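You operate a simulated robot arm through the tools that you are given. There is no shell and no other tool.

Carry out the task below with a simulated robot arm. There is one attempt and no reset: what you move stays moved.

## Task
Put the chute from the chute block away in the CHANGE bench drawer.
Fine: the bowl is locked off and stays so; try RUN first; free the red lever and leave it free; shut the drawer after. Set down upright: chute with the blue grip. Where these are worked on the way, their far stop is far enough and under half their travel is too little: change bench drawer.

The check looks at the end state, three seconds after you hand in, the way a careful person would. Anything else that was tipped, shoved, dropped, spilled or broken makes it a failure.

## Robot
A 7-joint arm with a two-finger parallel gripper, fixed in place. Base frame: the origin is at the foot of the arm, x ahead of it, y to its left, z up. Readings come in cm, degrees, newtons and seconds.
Its first joint turns from -166.0 to 166.0 degrees. Payload 4.4 kg.
The TCP is the grasp point between the finger pads, 2.3 cm short of the fingertips. In the tool frame z runs along the fingers and y along their closing line. Largest opening 9.4 cm; finger width 3.8, thickness 1; the body of the gripper, 5.4 by 9.6 cm, starts 3.9 cm behind the TCP.
Orientation is that of the tool frame in the base frame, as [roll, pitch, yaw] about the fixed x, y, z axes, in that order (R = Rz(yaw) Ry(pitch) Rx(roll)). With the fingers straight down and closing along the base's y, the tool's x points along the base's -x, its y along +y and its z along -z.

## Interface
- The arm moves only by the tool servo_tool. Its argument "moves" is a list that holds one entry, the list of rows, each a list of 7 numbers: the finger opening in cm, from 0 to 9.4, then the shift along the base's x, y, z in units of 20 mm (1.0 is 20 mm), then the turn, a rotation vector about the base's x, y, z in units of 6 degrees (1.0 is 6 degrees). In form: [[[fingers, tx, ty, tz, rx, ry, rz], ...]]. A call has 1 to 20 rows; each row shifts and turns the commanded pose from where the row before left it. A call with a number of a shift or a turn outside -1 to 1 is refused whole. Each row takes 0.2 s and may step no farther than 5 cm and 8.6 degrees from the row before; otherwise, or with a gripper value out of range, the whole call is refused. A pose out of reach is approached as far as the arm can. The call stops where the force on the tool passes 40 N (or 10 N more than at its start, if that is more) or the arm is blocked; 0.2 s more then pass. Each finger travels about 7.2 cm/s and halts on what it meets, pressing with about 31 N; the grip force reading is that of the motor and also rises with nothing between the fingers. The clock runs only during rows and for 0.2 s after the last one: add rows that do not move to give the fingers time. The reply holds the time, the measured pose of the TCP, the force on the tool along the base axes, the opening and the grip force, in the units named above and with some noise, with the torque about the TCP (base axes, N m) and any sound that the robot's microphone picked up, and new pictures: "show" is both (left out), scene, wrist or none.
- Cameras (640 x 400 px; columns grow to the right, rows downward): "scene" is fixed at [22.36, 50.06, 154.76]; the picture's right is [-0.22, -0.98, 0.00], its down [-0.66, 0.15, -0.74] and it looks along [0.72, -0.16, -0.68] (base axes); focal length 214 px, centre (320, 200). "wrist" rides on the gripper at [8.6, 1.6, -7.5] in the tool frame; the picture's right is [-0.18, 0.98, 0.00], its down [-0.58, -0.11, -0.81] and it looks along [-0.79, -0.15, 0.59] (tool axes); focal length 243 px, centre (320, 200). There is no depth. A picture from a camera that has moved, and an enlarged one, comes with that camera's place and axes in the base frame and with its lens. The place of the scene camera against the robot may be out by one fixed shift of up to 2.5 cm in any direction.
- zoom(camera, box): a new picture of the part [left, top, right, bottom] of that camera's present view, enlarged. The clock stands still meanwhile.
- sign_off(): hands the job in; it is judged then, once.

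Nothing tells you positions but the pictures and the camera data. Unless the task says otherwise, let go and move clear before handing in.

The tools are called after "Request:" as a command line: name --argument value ..., lists and objects as JSON in quotes. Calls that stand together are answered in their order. servo_tool: Moves the arm, as the interface text tells. Its arguments: {"type":"object","properties":{"moves":{"type":"array"},"show":{"type":"string","enum":["both","scene","wrist","none"]}},"required":["moves"]} The other tools are called the same way: zoom (camera, box) takes an enlarged picture of a part of a camera's view; sign_off () hands the job in.

At the start:

```text
time_s: 0.0
ee_pos: [53.38, 42.5, 136.95]
orientation: [-180.0, 0.0, -180.0]
wrist_force: [-0.1, 0.4, 0.1]
ft_torque: [0.01, 0.0, -0.01]
finger_gap: 9.36
grasp_force: 0.0
```

scene: 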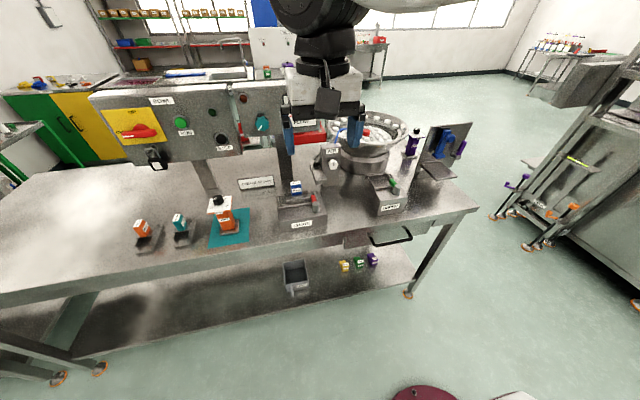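
wrist: 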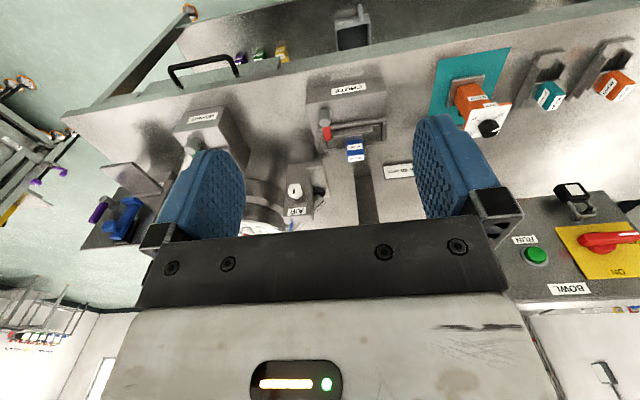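

I see a steel bench with a control panel (BOWL, RUN), a chute block with a red lever, a gauge block, an air valve, and a drawer with a black handle at the front. I'll zoom in first to read everything before moving.

Request:
zoom --camera "scene" --box '[80, 70, 280, 195]'

Request:
zoom --camera "scene" --box '[260, 110, 420, 210]'

Request:
zoom --camera "scene" --box '[120, 180, 280, 280]'

Request:
zoom --camera "scene" --box '[260, 170, 420, 270]'

Request:
zoom --camera "wrist" --box '[220, 60, 460, 210]'

Request:
zoom --camera "wrist" --box '[480, 170, 640, 300]'

Request:
zoom --camera "wrist" --box '[60, 0, 300, 150]'

```text
3.20 times, centred on (180, 132) of scene
camera zoom: at [22.36, 50.06, 154.76], right [-0.22, -0.98, 0.0], down [-0.66, 0.15, -0.74], along [0.72, -0.16, -0.68], focal length 686 px, centre (768, 416)
```

zoom: 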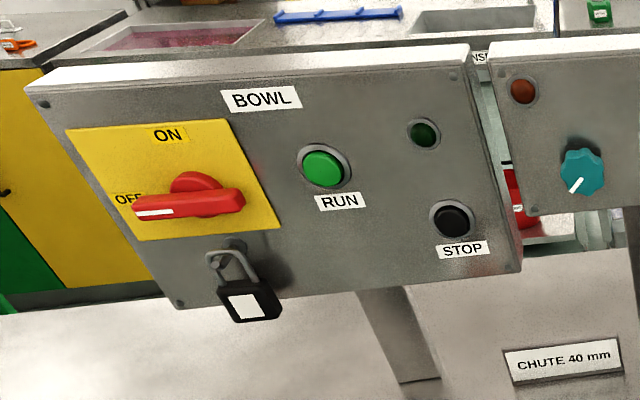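

```text
4.00 times, centred on (340, 160) of scene
camera zoom: at [22.36, 50.06, 154.76], right [-0.22, -0.98, 0.0], down [-0.66, 0.15, -0.74], along [0.72, -0.16, -0.68], focal length 858 px, centre (240, 360)
```

zoom: 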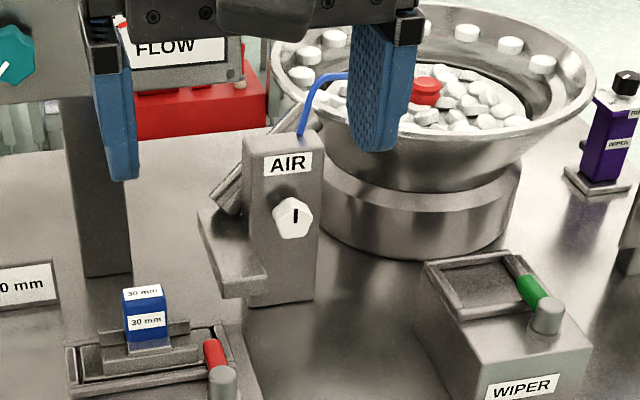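

```text
4.00 times, centred on (200, 230) of scene
camera zoom: at [22.36, 50.06, 154.76], right [-0.22, -0.98, 0.0], down [-0.66, 0.15, -0.74], along [0.72, -0.16, -0.68], focal length 858 px, centre (800, 80)
```

zoom: 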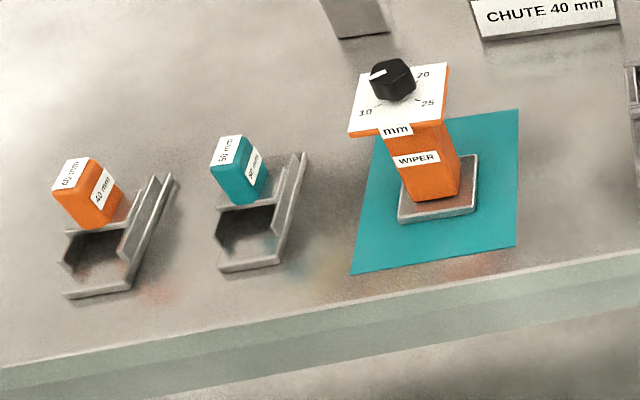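

```text
4.00 times, centred on (340, 220) of scene
camera zoom: at [22.36, 50.06, 154.76], right [-0.22, -0.98, 0.0], down [-0.66, 0.15, -0.74], along [0.72, -0.16, -0.68], focal length 858 px, centre (240, 120)
```

zoom: 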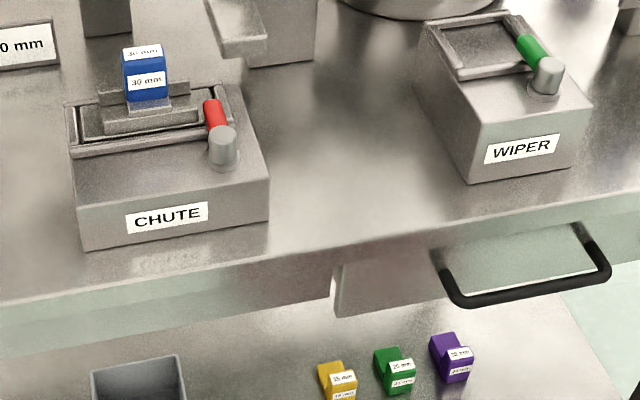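

```text
2.67 times, centred on (340, 135) of wrist
camera zoom: at [44.82, 44.15, 144.47], right [0.18, 0.98, 0.0], down [0.58, -0.11, 0.81], along [0.79, -0.15, -0.59], focal length 647 px, centre (267, 373)
```

zoom: 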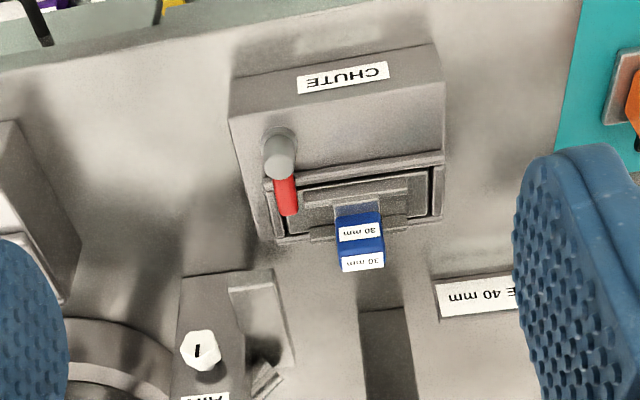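

```text
3.08 times, centred on (560, 235) of wrist
camera zoom: at [44.82, 44.15, 144.47], right [0.18, 0.98, 0.0], down [0.58, -0.11, 0.81], along [0.79, -0.15, -0.59], focal length 746 px, centre (-418, 92)
```

zoom: 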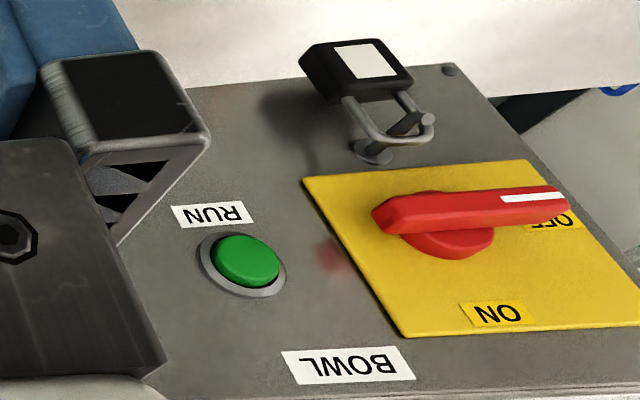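

```text
2.67 times, centred on (180, 75) of wrist
camera zoom: at [44.82, 44.15, 144.47], right [0.18, 0.98, 0.0], down [0.58, -0.11, 0.81], along [0.79, -0.15, -0.59], focal length 647 px, centre (693, 533)
```

zoom: 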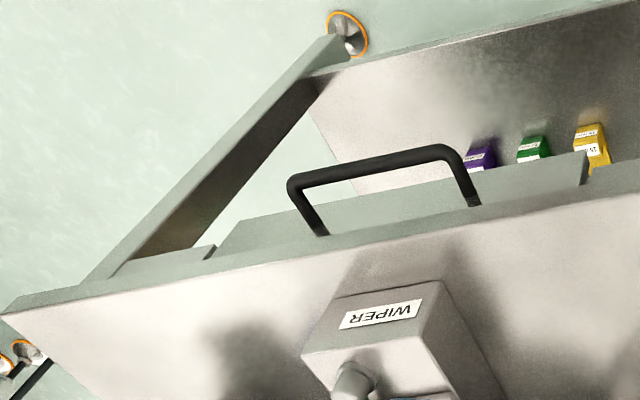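

I see the BOWL isolator at OFF with its padlock, the green RUN button on a vertical panel, the chute block with the red lever and the blue-gripped 30 mm chute, and the drawer handle to the right under the bench. I'll move sideways up high to get a second view and triangulate these.

Request:
servo_tool --moves '[[[9.4, 0, 1, 0, 0, 0, 0], [9.4, 0, 1, 0, 0, 0, 0], [9.4, 0, 1, 0, 0, 0, 0], [9.4, 0, 1, 0, 0, 0, 0], [9.4, 0, 1, 0, 0, 0, 0], [9.4, 0, 1, 0, 0, 0, 0], [9.4, 0, 1, 0, 0, 0, 0], [9.4, 0, 1, 0, 0, 0, 0], [9.4, 0, 0, 0, 0, 0, 0]]]'

```text
time_s: 2.0
ee_pos: [53.65, 58.36, 136.94]
orientation: [179.9, 0.0, 180.0]
wrist_force: [0.5, -0.2, 0.1]
ft_torque: [0.02, -0.02, 0.03]
finger_gap: 9.37
grasp_force: 0.1
camera wrist: at [45.05, 60.16, 144.31], right [0.18, 0.98, 0.0], down [0.58, -0.11, 0.81], along [0.79, -0.15, -0.59], focal length 243 px, centre (320, 200)
```

scene: 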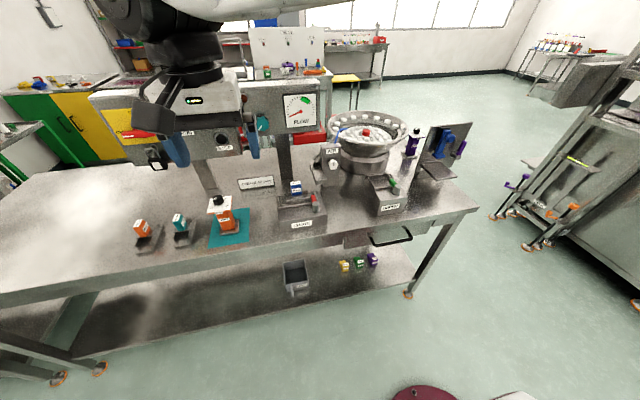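
wrist: 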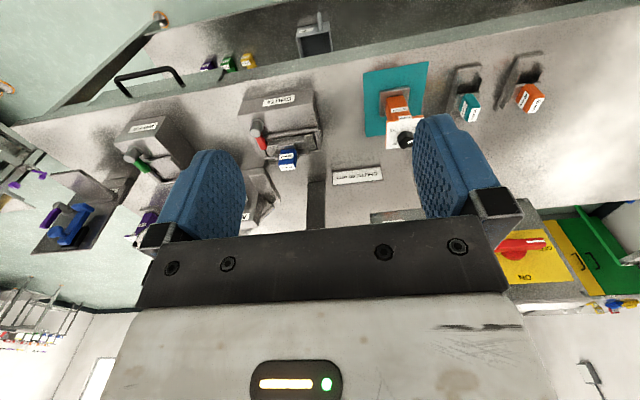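

The chute grip comes out near (85, 45, 104), the bench top near z≈95, and the RUN panel near x≈107, y≈84, z≈121, facing the robot. I'll tilt the tool forward partway, which also points the wrist camera at the panel, to locate the button better.

Request:
servo_tool --moves '[[[9.4, 0, 1, 0, 0, -1, 0], [9.4, 0, 1, 0, 0, -1, 0], [9.4, 0, 1, 0, 0, -1, 0], [9.4, 0, 1, 0, 0, -1, 0], [9.4, 0, 1, 0, 0, -1, 0], [9.4, 0, 1, 0, 0, -1, 0], [9.4, 0, 1, 0, 0, -1, 0], [9.4, 0, 0, 0, 0, 0, 0]]]'

```text
time_s: 3.8
ee_pos: [53.36, 72.6, 137.05]
orientation: [179.8, 42.1, -180.0]
wrist_force: [0.3, -0.6, -0.2]
ft_torque: [0.03, 0.0, -0.03]
finger_gap: 9.41
grasp_force: 0.0
camera wrist: at [42.04, 74.18, 136.76], right [0.14, 0.98, 0.12], down [-0.11, -0.11, 0.99], along [0.98, -0.15, 0.09], focal length 243 px, centre (320, 200)
```

scene: 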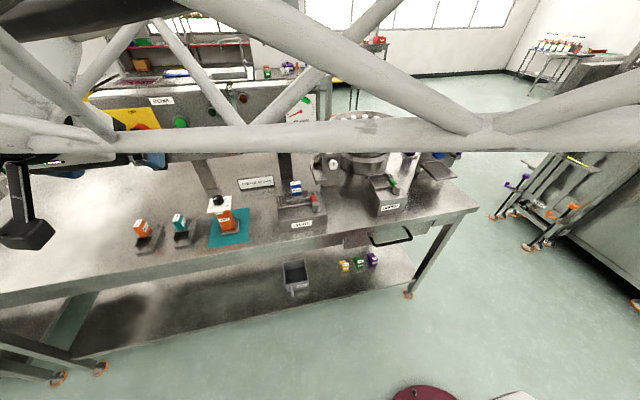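
wrist: 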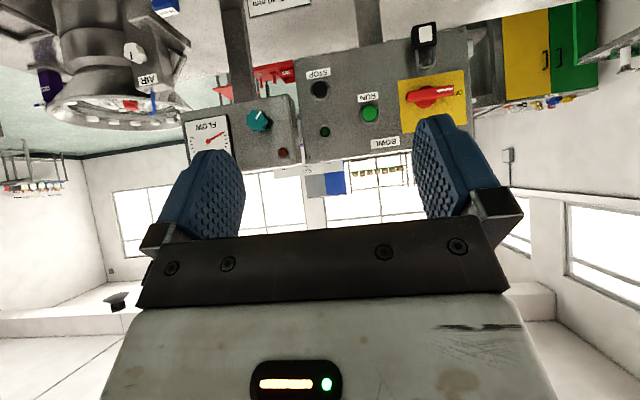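

The RUN button triangulates to about (99, 79, 124). I'll finish tilting the tool to horizontal (+x), close the fingers and line up in front of the button.

Request:
servo_tool --moves '[[[0, 0, 1, 0, 0, -1, 0], [0, 0, 1, 0, 0, -1, 0], [0, 0, 1, -1, 0, -1, 0], [0, 0, 0.35, -1, 0, -1, 0], [0, 1, 0, -1, 0, -1, 0], [0, 1, 0, -1, 0, -1, 0], [0, 1, 0, -1, 0, -1, 0], [0, 1, 0, -1, 0, -1, 0], [0, 1, 0, -0.5, 0, 0, 0], [0, 1, 0, 0, 0, 0, 0], [0, 1, 0, 0, 0, 0, 0], [0, 0, 0, 0, 0, 0, 0]]]'

```text
time_s: 6.4
ee_pos: [67.48, 79.22, 124.19]
orientation: [-143.7, 90.0, -143.7]
wrist_force: [0.0, 0.8, 0.0]
ft_torque: [0.03, 0.02, 0.0]
finger_gap: 0.0
grasp_force: 31.0
camera wrist: at [60.06, 80.87, 115.41], right [0.0, 0.98, 0.18], down [-0.81, -0.11, 0.58], along [0.59, -0.15, 0.79], focal length 243 px, centre (320, 200)
```

scene: 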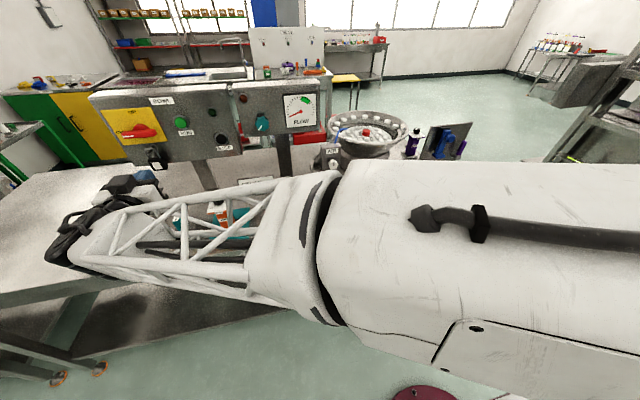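
wrist: 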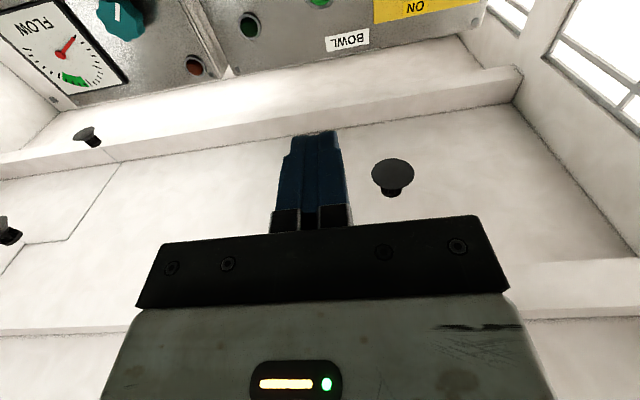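

The tool is level and lined up in y and z with RUN. I'll advance towards the button and see that the arm can still reach.

Request:
servo_tool --moves '[[[0, 1, 0, 0, 0, 0, 0], [0, 1, 0, 0, 0, 0, 0], [0, 1, 0, 0, 0, 0, 0], [0, 1, 0, 0, 0, 0, 0], [0, 1, 0, 0, 0, 0, 0], [0, 1, 0, 0, 0, 0, 0], [0, 1, 0, 0, 0, 0, 0], [0, 1, 0, 0, 0, 0, 0], [0, 1, 0, 0, 0, 0, 0], [0, 0, 0, 0, 0, 0, 0]]]'

```text
time_s: 8.6
ee_pos: [85.47, 79.3, 123.99]
orientation: [21.4, 89.9, 21.4]
wrist_force: [0.0, -0.1, 0.3]
ft_torque: [0.01, -0.01, -0.01]
finger_gap: 0.02
grasp_force: 30.5
camera wrist: at [78.11, 80.88, 115.42], right [0.0, 0.98, 0.18], down [-0.81, -0.11, 0.58], along [0.59, -0.15, 0.79], focal length 243 px, centre (320, 200)
```

scene: 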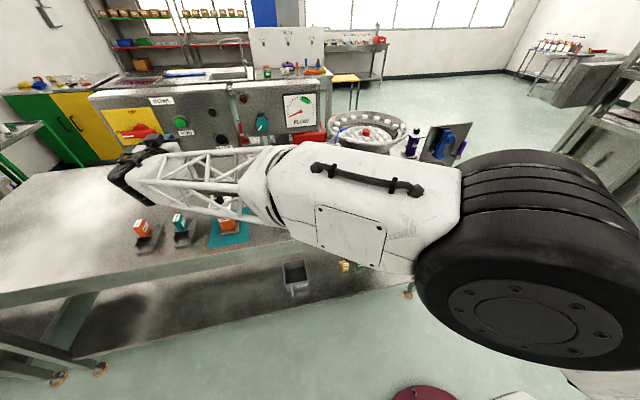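
wrist: 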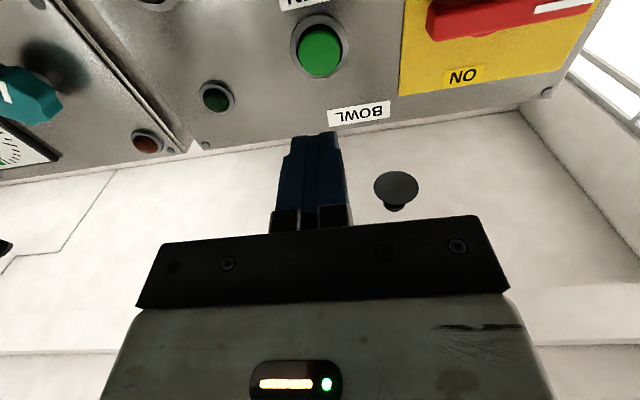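

The button is dead ahead, about 11 cm beyond the fingertips. I'll close most of the gap and then press in small steps.

Request:
servo_tool --moves '[[[0, 1, 0, 0, 0, 0, 0], [0, 1, 0, 0, 0, 0, 0], [0, 1, 0, 0, 0, 0, 0], [0, 1, 0, 0, 0, 0, 0], [0, 0.5, 0, 0, 0, 0, 0], [0, 0, 0, 0, 0, 0, 0]]]'

Request:
zoom --camera "wrist" --box '[200, 0, 440, 150]'

Request:
zoom --camera "scene" --box '[80, 80, 280, 205]'

```text
time_s: 10.0
ee_pos: [94.3, 79.34, 124.09]
orientation: [-150.0, 90.0, -150.0]
wrist_force: [-0.4, 0.2, -0.1]
ft_torque: [0.02, 0.01, 0.02]
finger_gap: 0.01
grasp_force: 30.6
camera wrist: at [86.89, 80.95, 115.33], right [0.0, 0.98, 0.18], down [-0.81, -0.11, 0.58], along [0.59, -0.15, 0.79], focal length 243 px, centre (320, 200)
```

scene: 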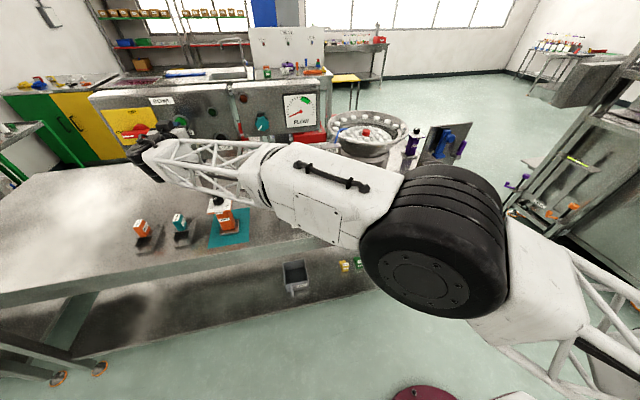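
wrist: 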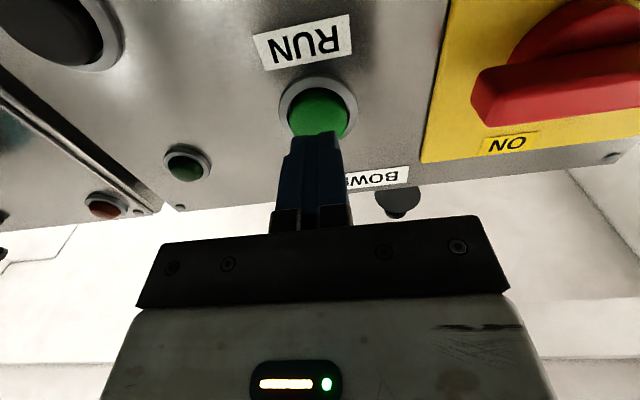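

```text
2.67 times, centred on (320, 75) of wrist
camera zoom: at [86.89, 80.95, 115.33], right [0.0, 0.98, 0.18], down [-0.81, -0.11, 0.58], along [0.59, -0.15, 0.79], focal length 647 px, centre (320, 533)
```

zoom: 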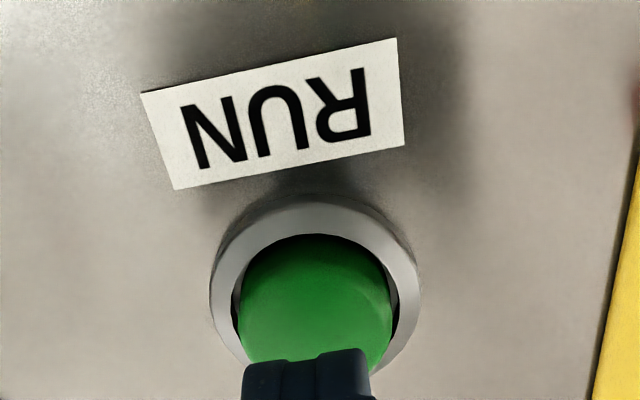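

```text
3.20 times, centred on (180, 142) of scene
camera zoom: at [22.36, 50.06, 154.76], right [-0.22, -0.98, 0.0], down [-0.66, 0.15, -0.74], along [0.72, -0.16, -0.68], focal length 686 px, centre (768, 384)
```

zoom: 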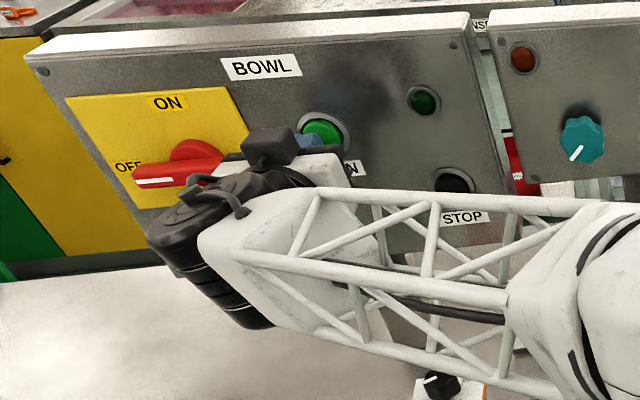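

The fingertips are about 2–3 cm short of the green cap and centred on it. I'll press in gently.

Request:
servo_tool --moves '[[[0, 0.2, 0, -0.1, 0, 0, 0], [0, 0.2, 0, 0, 0, 0, 0], [0, 0.2, 0, 0, 0, 0, 0], [0, 0.2, 0, 0, 0, 0, 0], [0, 0.2, 0, 0, 0, 0, 0], [0, 0.2, 0, 0, 0, 0, 0], [0, 0.1, 0, 0, 0, 0, 0], [0, 0, 0, 0, 0, 0, 0]]]' --show "wrist"

```text
time_s: 11.8
ee_pos: [97.04, 79.42, 123.8]
orientation: [29.1, 90.0, 29.1]
wrist_force: [-19.8, 1.6, -5.0]
ft_torque: [0.08, 0.15, 0.02]
finger_gap: 0.0
grasp_force: 30.8
heard: click
camera wrist: at [89.55, 80.97, 115.22], right [0.0, 0.98, 0.18], down [-0.81, -0.11, 0.58], along [0.59, -0.15, 0.79], focal length 243 px, centre (320, 200)
```

wrist: 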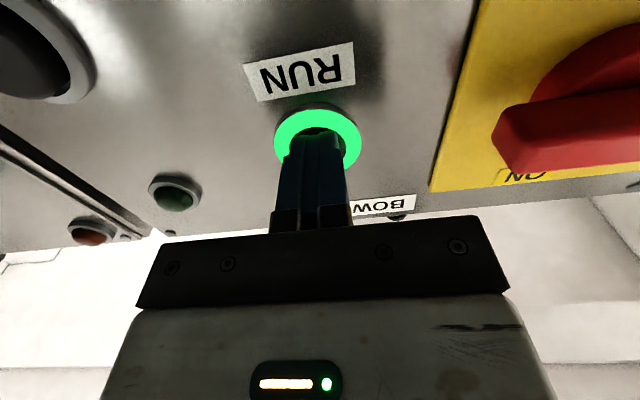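

A click was heard and the ring lit up under the press, while the running lamp stays dark. I'll back off and check that the bowl stays still.

Request:
servo_tool --moves '[[[0, 0, 0, 0, 0, 0, 0], [0, -0.5, 0, 0, 0, 0, 0], [0, -1, 0, 0, 0, 0, 0], [0, -1, 0, 0, 0, 0, 0], [0, -1, 0, 0, 0, 0, 0], [0, -1, 0, 0, 0, 0, 0], [0, -1, 0, 0, 0, 0, 0], [0, 0, 0, 0, 0, 0, 0]]]'

Request:
zoom --camera "scene" --box '[80, 80, 280, 205]'

Request:
zoom --camera "scene" --box '[280, 90, 480, 215]'

```text
time_s: 13.6
ee_pos: [85.91, 79.23, 123.87]
orientation: [-35.8, 89.9, -35.8]
wrist_force: [1.0, -0.1, 0.4]
ft_torque: [0.01, -0.01, -0.01]
finger_gap: 0.0
grasp_force: 31.4
camera wrist: at [78.5, 80.92, 115.19], right [0.0, 0.98, 0.18], down [-0.81, -0.11, 0.58], along [0.59, -0.15, 0.79], focal length 243 px, centre (320, 200)
```

scene: 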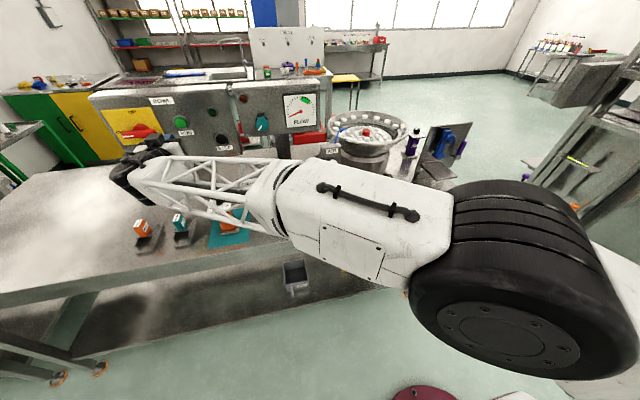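
wrist: 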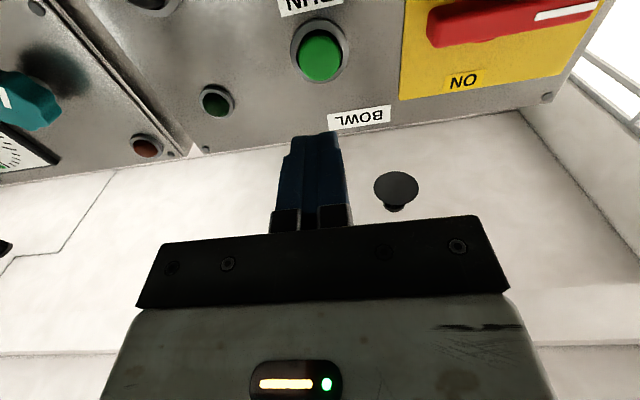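

```text
3.20 times, centred on (180, 142) of scene
camera zoom: at [22.36, 50.06, 154.76], right [-0.22, -0.98, 0.0], down [-0.66, 0.15, -0.74], along [0.72, -0.16, -0.68], focal length 686 px, centre (768, 384)
```

zoom: 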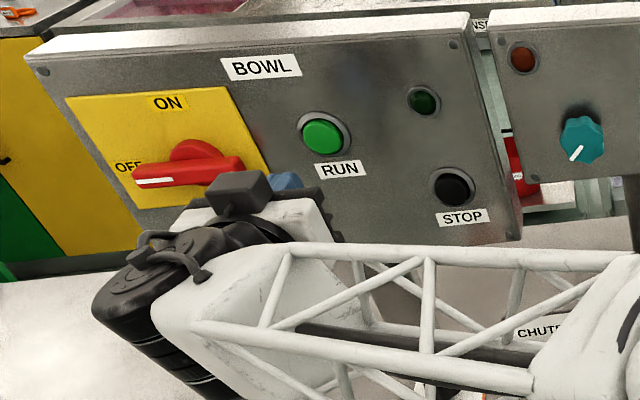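

```text
3.20 times, centred on (380, 152) of scene
camera zoom: at [22.36, 50.06, 154.76], right [-0.22, -0.98, 0.0], down [-0.66, 0.15, -0.74], along [0.72, -0.16, -0.68], focal length 686 px, centre (128, 352)
```

zoom: 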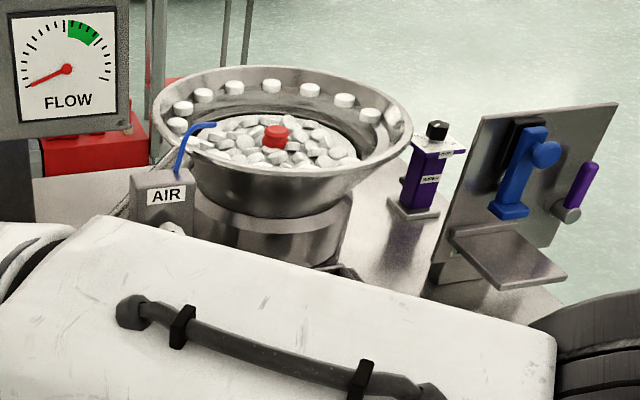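

RUN was tried and nothing started: lamp dark, flow at zero, isolator still OFF. I'll now retreat along the same path and bring the tool back to pointing down above the bench.

Request:
servo_tool --moves '[[[0, -1, 0, 0, 0, 0, 0], [0, -1, 0, 0, 0, 0, 0], [0, -1, 0, 0, 0, 0, 0], [0, -1, 0, 0, 0, 0, 0], [0, -1, 0, 0, 0, 0, 0], [0, -1, 0, 0, 0, 0, 0], [0, -1, 0, 0.5, 0, 0, 0], [0, -1, 0, 1, 0, 1, 0], [0, -1, 0, 1, 0, 1, 0], [0, -1, 0, 1, 0, 1, 0], [0, -1, 0, 1, 0, 1, 0], [0, -1, 0, 1, 0, 1, 0], [0, -1, -1, 1, 0, 1, 0], [0, -1, -1, 0, 0, 1, 0], [0, -1, -1, 0, 0, 1, 0], [0, -1, -1, 0, 0, 1, 0], [0, 0, -1, 0, 0, 1, 0], [0, 0, -1, 0, 0, 1, 0], [0, 0, -1, 0, 0, 1, 0], [0, 0, -1, 0, 0, 1, 0]]]'

```text
time_s: 17.8
ee_pos: [54.16, 63.22, 137.02]
orientation: [179.9, 12.0, 179.9]
wrist_force: [0.2, 0.8, -0.4]
ft_torque: [0.0, 0.02, 0.0]
finger_gap: 0.02
grasp_force: 31.2
camera wrist: at [44.17, 64.86, 142.5], right [0.18, 0.98, 0.04], down [0.4, -0.11, 0.91], along [0.9, -0.15, -0.42], focal length 243 px, centre (320, 200)
```

scene: 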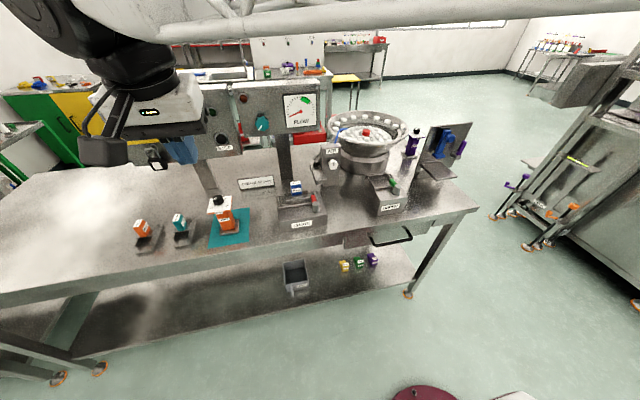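
wrist: 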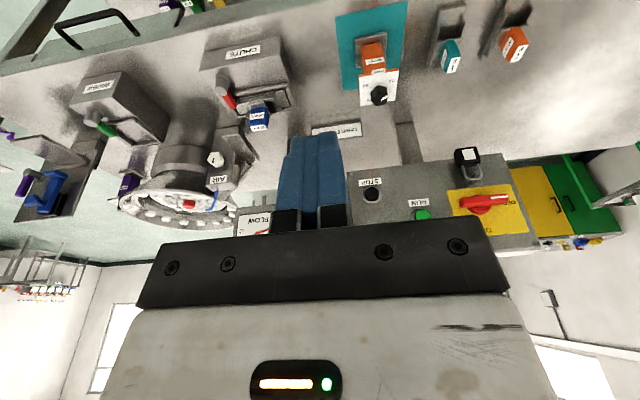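

I'm clear of the panel. Next I'll bring the wrist camera closer to the chute block to see the red lever and chute.

Request:
servo_tool --moves '[[[9.4, 0, -1, 0, 0, 1, 0], [9.4, 0, -1, 0, 0, 1, 0], [9.4, 0, -1, 0, 0, 0, 0], [9.4, 0, -1, 0, 0, 0, 0], [9.4, 0, -1, -1, 0, 0, 0], [9.4, 0, -1, -1, 0, 0, 0], [9.4, 0, -1, -1, 0, 0, 0], [9.4, 0, -1, -1, 0, 0, 0], [9.4, 0, -0.3, -1, 0, 0, 0], [9.4, 0, 0, -1, 0, 0, 0], [9.4, 0, 0, 0, 0, 0, 0]]]'

Request:
zoom --camera "wrist" --box '[160, 0, 480, 200]'

Request:
zoom --camera "scene" --box '[260, 165, 360, 228]'

```text
time_s: 20.2
ee_pos: [54.07, 46.56, 124.91]
orientation: [-180.0, 0.1, -180.0]
wrist_force: [-0.3, 0.8, -0.2]
ft_torque: [0.03, -0.01, -0.04]
finger_gap: 9.41
grasp_force: 0.2
camera wrist: at [45.39, 48.21, 132.23], right [0.18, 0.98, 0.0], down [0.58, -0.11, 0.81], along [0.79, -0.15, -0.59], focal length 243 px, centre (320, 200)
```

scene: 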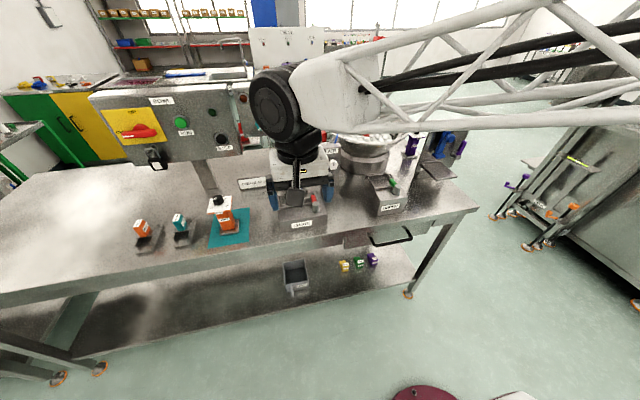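
wrist: 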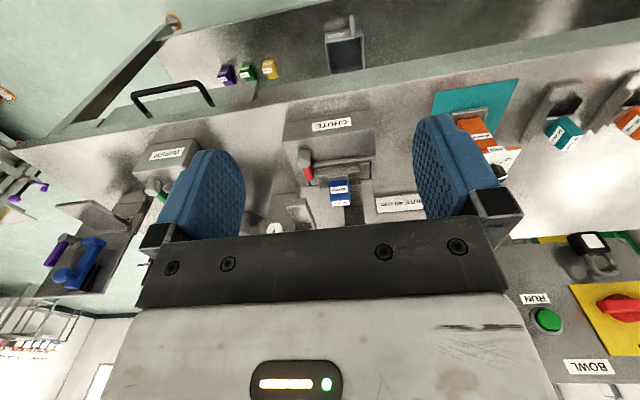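

```text
2.00 times, centred on (320, 100) of wrist
camera zoom: at [45.39, 48.21, 132.23], right [0.18, 0.98, 0.0], down [0.58, -0.11, 0.81], along [0.79, -0.15, -0.59], focal length 485 px, centre (320, 400)
```

zoom: 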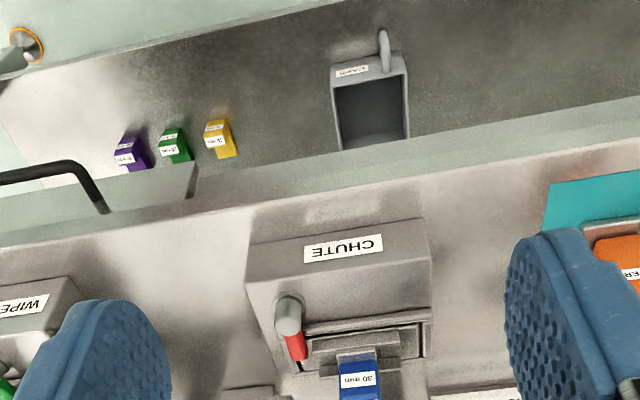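

```text
6.35 times, centred on (310, 196) of scene
camera zoom: at [22.36, 50.06, 154.76], right [-0.22, -0.98, 0.0], down [-0.66, 0.15, -0.74], along [0.72, -0.16, -0.68], focal length 1362 px, centre (384, 222)
```

zoom: 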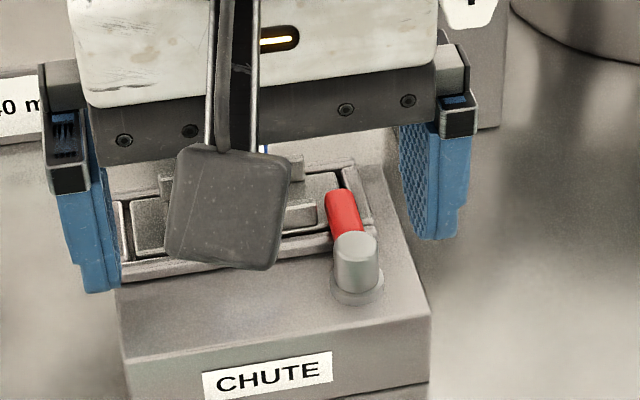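

The red lever sits on a grey post at the right-hand side of the chute block and lies over the chute's pocket. I'll move closer for a better view of lever, block and chute.

Request:
servo_tool --moves '[[[9.4, 0, 0, -1, 0, 0, 0], [9.4, 0, 0, -1, 0, 0, 0], [9.4, 0.5, 0, -1, 0, 0, 0], [9.4, 0.5, 0, -1, 0, 0, 0], [9.4, 0.5, 0, -1, 0, 0, 0], [9.4, 0.5, 0, 0, 0, 0, 0], [9.4, 0, 0, 0, 0, 0, 0]]]'

Request:
zoom --camera "wrist" --box '[220, 60, 460, 210]'

Request:
zoom --camera "scene" --box '[260, 165, 360, 228]'

```text
time_s: 21.8
ee_pos: [58.18, 46.7, 114.71]
orientation: [-180.0, 0.1, 180.0]
wrist_force: [-0.4, -0.4, 0.2]
ft_torque: [-0.01, 0.02, 0.02]
finger_gap: 9.4
grasp_force: 0.1
camera wrist: at [49.49, 48.37, 122.13], right [0.18, 0.98, 0.0], down [0.58, -0.11, 0.81], along [0.79, -0.15, -0.59], focal length 243 px, centre (320, 200)
```

scene: 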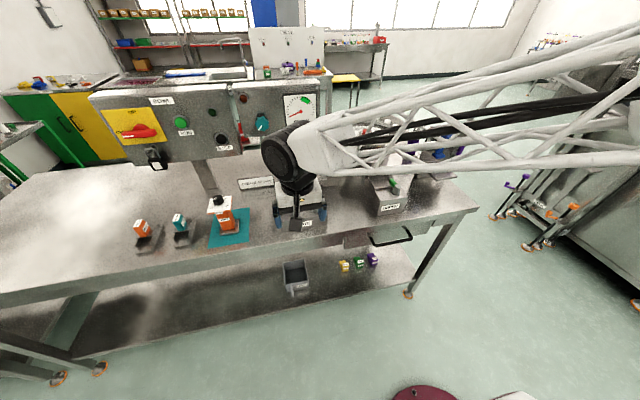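
wrist: 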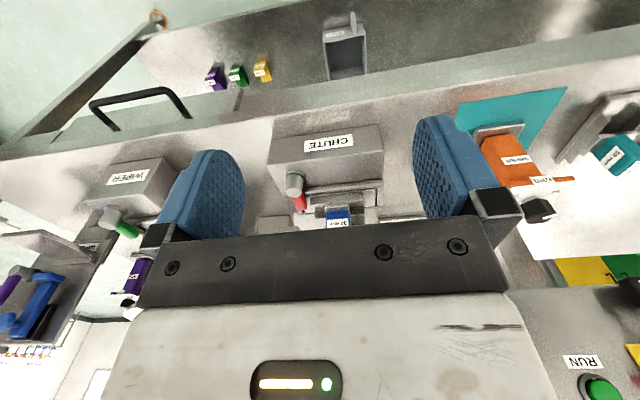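

```text
2.67 times, centred on (340, 135) of wrist
camera zoom: at [49.49, 48.37, 122.13], right [0.18, 0.98, 0.0], down [0.58, -0.11, 0.81], along [0.79, -0.15, -0.59], focal length 647 px, centre (267, 373)
```

zoom: 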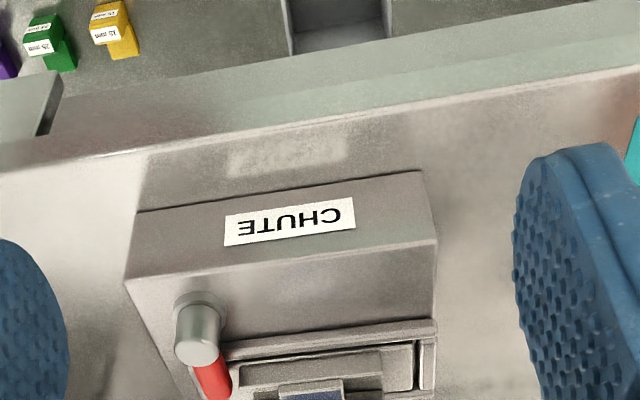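

```text
6.35 times, centred on (310, 196) of scene
camera zoom: at [22.36, 50.06, 154.76], right [-0.22, -0.98, 0.0], down [-0.66, 0.15, -0.74], along [0.72, -0.16, -0.68], focal length 1362 px, centre (384, 222)
```

zoom: 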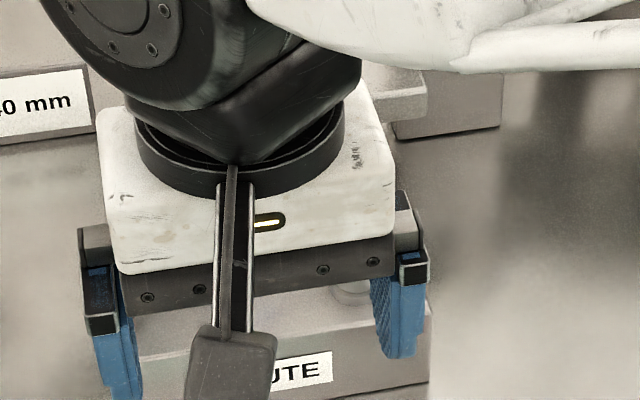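

Rough positions so far: lever post at about (76, 39.6) with its top near z≈100, the red arm pointing +x to about (82, 39.4), the chute grip at about (84, 45), and the bench top near z≈89.5. I'll tilt the camera down for a closer look at how the lever sits on the chute.

Request:
servo_tool --moves '[[[9.4, 1, -0.5, 0, 0, 0.85, 0], [9.4, 1, -0.5, 0, 0, 0.85, 0], [9.4, 1, -0.5, 0, 0, 0.85, 0], [9.4, 1, 0, 0, 0, 0.85, 0], [9.4, 1, 0, -0.8, 0, 0, 0], [9.4, 0.6, 0, -0.8, 0, 0, 0], [9.4, 0, 0, 0, 0, 0, 0]]]'

Request:
zoom --camera "wrist" --box '[200, 60, 440, 210]'

```text
time_s: 23.4
ee_pos: [69.34, 43.44, 111.34]
orientation: [-179.9, -20.4, -180.0]
wrist_force: [0.4, -0.2, 0.1]
ft_torque: [-0.01, 0.01, -0.01]
finger_gap: 9.39
grasp_force: 0.1
camera wrist: at [63.83, 45.13, 121.38], right [0.17, 0.98, -0.06], down [0.83, -0.11, 0.55], along [0.54, -0.15, -0.83], focal length 243 px, centre (320, 200)
```

scene: 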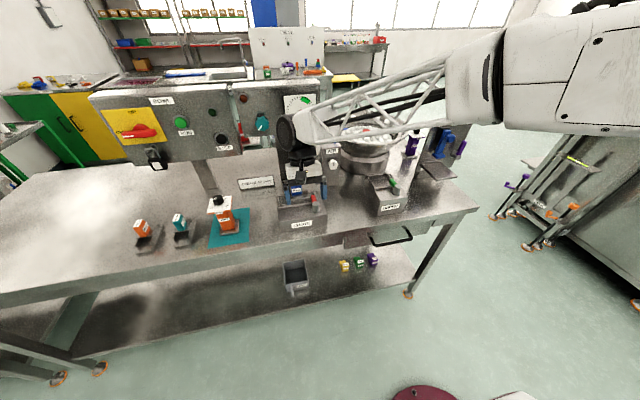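
wrist: 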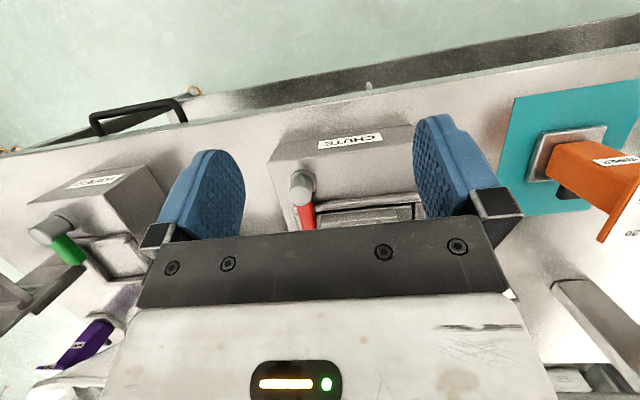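

```text
2.67 times, centred on (320, 135) of wrist
camera zoom: at [63.83, 45.13, 121.38], right [0.17, 0.98, -0.06], down [0.83, -0.11, 0.55], along [0.54, -0.15, -0.83], focal length 647 px, centre (320, 373)
```

zoom: 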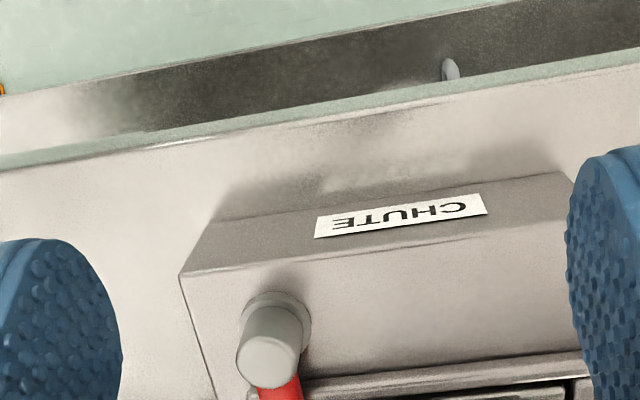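

The block sits partly behind the hand in this view. I'll pull back 8 cm so the pocket and lever come into the open part of the image.

Request:
servo_tool --moves '[[[9.4, -1, 0, 0.25, 0, 0, 0], [9.4, -1, 0, 0.25, 0, 0, 0], [9.4, -1, 0, 0.25, 0, 0, 0], [9.4, -1, 0, 0.25, 0, 0, 0], [9.4, 0, 0, 0, 0, 0, 0]]]'

Request:
zoom --camera "wrist" --box '[230, 80, 422, 200]'

Request:
zoom --camera "scene" --box '[250, 165, 350, 228]'

Request:
zoom --camera "scene" --box '[350, 165, 450, 228]'

```text
time_s: 24.6
ee_pos: [61.22, 43.67, 113.58]
orientation: [-179.9, -20.4, 180.0]
wrist_force: [0.1, 0.0, 0.4]
ft_torque: [0.0, -0.05, -0.02]
finger_gap: 9.43
grasp_force: 0.0
camera wrist: at [55.72, 45.32, 123.49], right [0.17, 0.98, -0.06], down [0.83, -0.11, 0.55], along [0.54, -0.15, -0.83], focal length 243 px, centre (320, 200)
```

scene: 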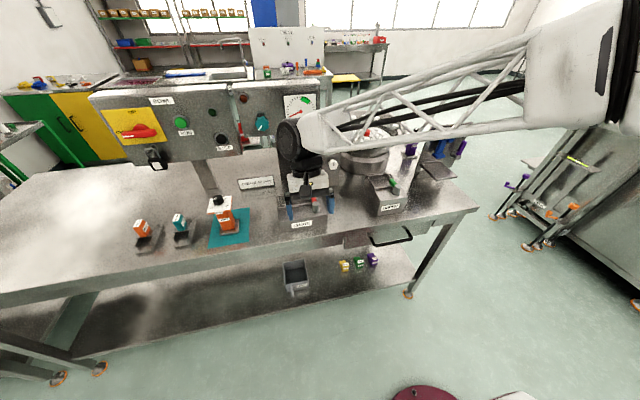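
wrist: 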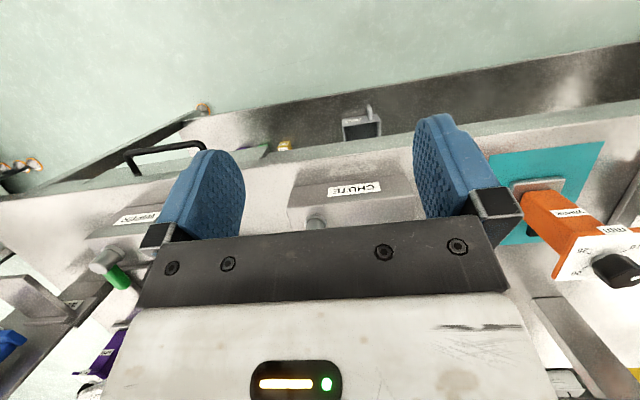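

```text
3.33 times, centred on (326, 140) of wrist
camera zoom: at [55.72, 45.32, 123.49], right [0.17, 0.98, -0.06], down [0.83, -0.11, 0.55], along [0.54, -0.15, -0.83], focal length 809 px, centre (300, 400)
```

zoom: 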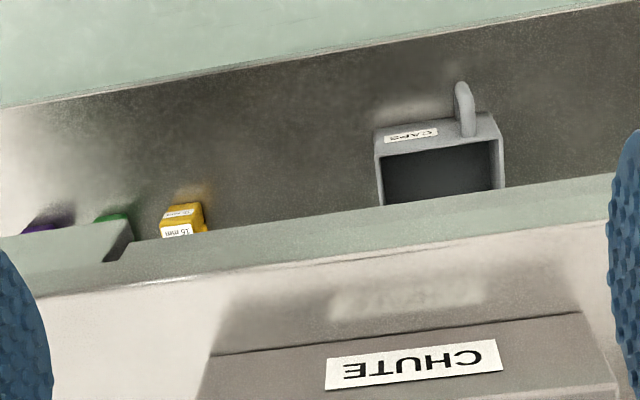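

```text
6.35 times, centred on (300, 196) of scene
camera zoom: at [22.36, 50.06, 154.76], right [-0.22, -0.98, 0.0], down [-0.66, 0.15, -0.74], along [0.72, -0.16, -0.68], focal length 1362 px, centre (447, 222)
```

zoom: 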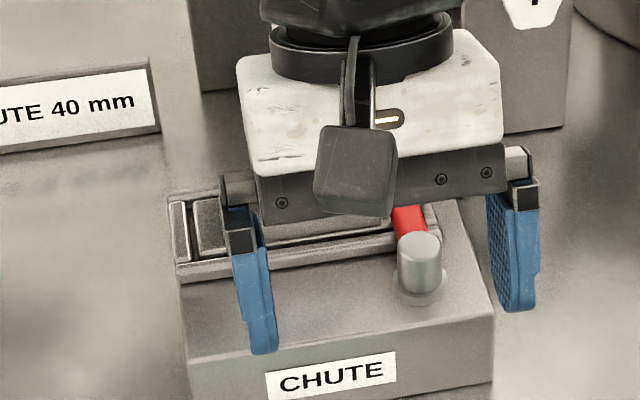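

```text
6.35 times, centred on (400, 196) of scene
camera zoom: at [22.36, 50.06, 154.76], right [-0.22, -0.98, 0.0], down [-0.66, 0.15, -0.74], along [0.72, -0.16, -0.68], focal length 1362 px, centre (-188, 222)
```

zoom: 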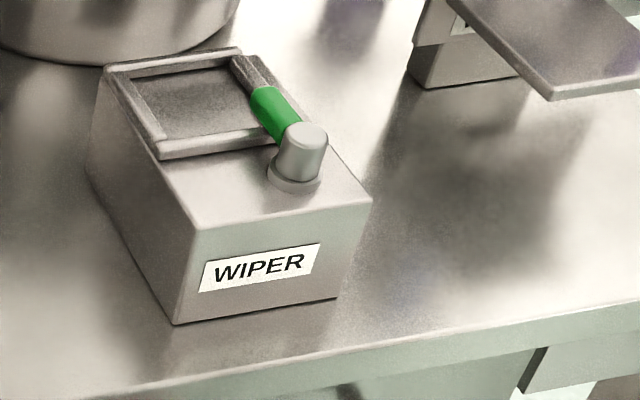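

I pulled the wrong way: objects farther in +x drop lower in this upside-down view. I'll go forward over the block, staying well above the grip.

Request:
servo_tool --moves '[[[9.4, 1, 0, 0, 0, 0, 0], [9.4, 1, 0, 0, 0, 0, 0], [9.4, 1, 0, 0, 0, 0, 0], [9.4, 1, 0, 0, 0, 0, 0], [9.4, 1, 0, 0, 0, 0, 0], [9.4, 1, 0, 0, 0, 0, 0], [9.4, 1, 0, 0, 0, 0, 0], [9.4, 1, 0, 0, 0, 0, 0], [9.4, 0, 0, 0, 0, 0, 0]]]'

Request:
zoom --camera "wrist" --box '[230, 100, 422, 220]'

Request:
zoom --camera "scene" --box '[250, 165, 350, 228]'

```text
time_s: 26.6
ee_pos: [77.2, 43.52, 113.71]
orientation: [179.9, -20.4, -179.9]
wrist_force: [-0.3, 0.6, 0.0]
ft_torque: [-0.02, 0.03, -0.01]
finger_gap: 9.43
grasp_force: 0.1
camera wrist: at [71.71, 45.3, 123.63], right [0.17, 0.98, -0.06], down [0.83, -0.11, 0.55], along [0.54, -0.15, -0.83], focal length 243 px, centre (320, 200)
```

scene: 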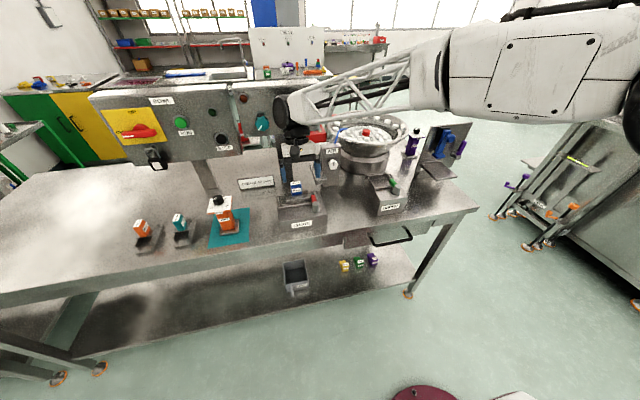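
wrist: 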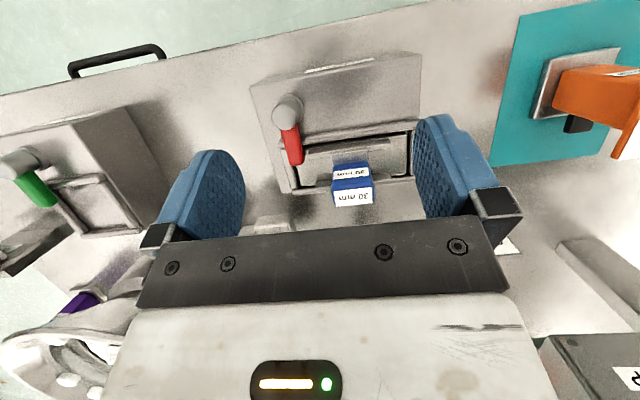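

```text
3.33 times, centred on (326, 160) of wrist
camera zoom: at [71.71, 45.3, 123.63], right [0.17, 0.98, -0.06], down [0.83, -0.11, 0.55], along [0.54, -0.15, -0.83], focal length 809 px, centre (300, 333)
```

zoom: 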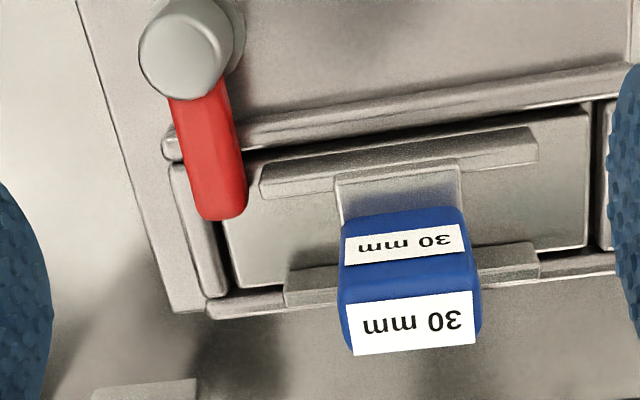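

```text
6.35 times, centred on (300, 196) of scene
camera zoom: at [22.36, 50.06, 154.76], right [-0.22, -0.98, 0.0], down [-0.66, 0.15, -0.74], along [0.72, -0.16, -0.68], focal length 1362 px, centre (447, 222)
```

zoom: 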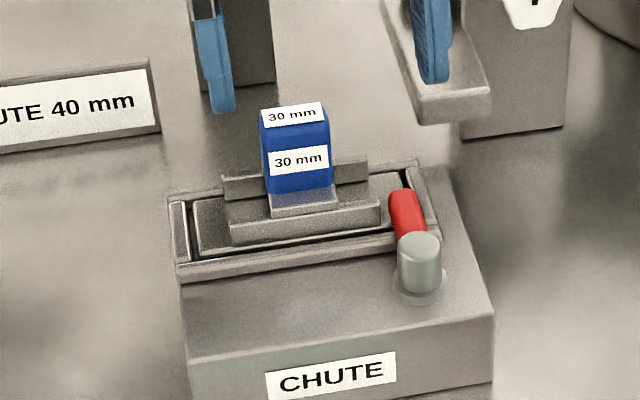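

I now see clearly that the red lever reaches from its post over the corner of the chute plate, so it must swing clockwise (tip towards −y) to free it. I'll take a level look from the front to compare the lever's height with the chute ribs before touching it.

Request:
servo_tool --moves '[[[9.4, -1, 0, 0, 0, -1, 0], [9.4, -1, 0, 0, 0, -1, 0], [9.4, -1, 0, 0, 0, -1, 0], [9.4, -1, 0, 0, 0, -1, 0], [9.4, -1, 0, -1, 0, -1, 0], [9.4, -1, 0, -1, 0, -1, 0], [9.4, -1, 0, -1, 0, -1, 0], [9.4, -1, 0, -1, 0, -1, 0], [9.4, -1, 0, -1, 0, -1, 0], [9.4, 0, 0, 0, 0, 0, 0]]]'

Request:
zoom --camera "wrist" --box '[210, 90, 402, 210]'

```text
time_s: 28.8
ee_pos: [59.23, 43.58, 103.76]
orientation: [-179.9, 33.6, 180.0]
wrist_force: [-0.3, 1.2, 0.1]
ft_torque: [-0.02, 0.01, 0.01]
finger_gap: 9.41
grasp_force: 0.0
camera wrist: at [47.84, 45.15, 105.05], right [0.15, 0.98, 0.1], down [0.04, -0.11, 0.99], along [0.99, -0.15, -0.05], focal length 243 px, centre (320, 200)
```

scene: 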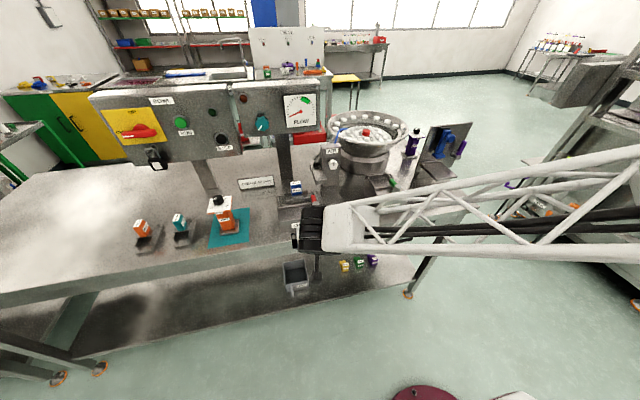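
wrist: 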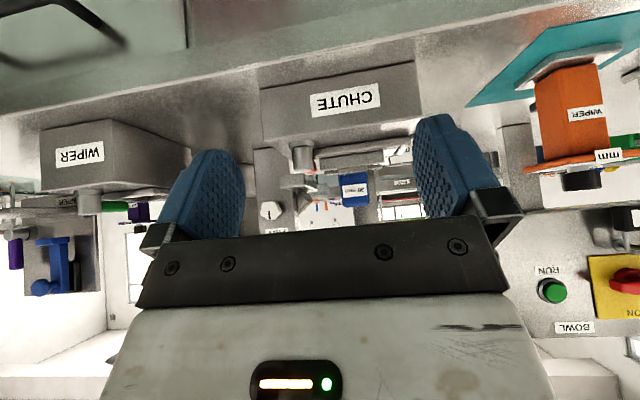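

```text
3.33 times, centred on (306, 150) of wrist
camera zoom: at [47.84, 45.15, 105.05], right [0.15, 0.98, 0.1], down [0.04, -0.11, 0.99], along [0.99, -0.15, -0.05], focal length 809 px, centre (367, 367)
```

zoom: 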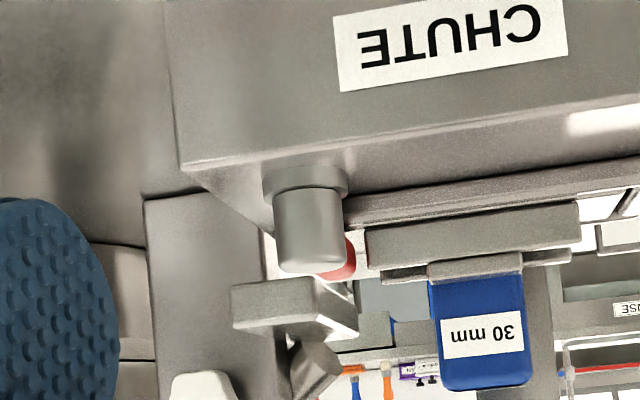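

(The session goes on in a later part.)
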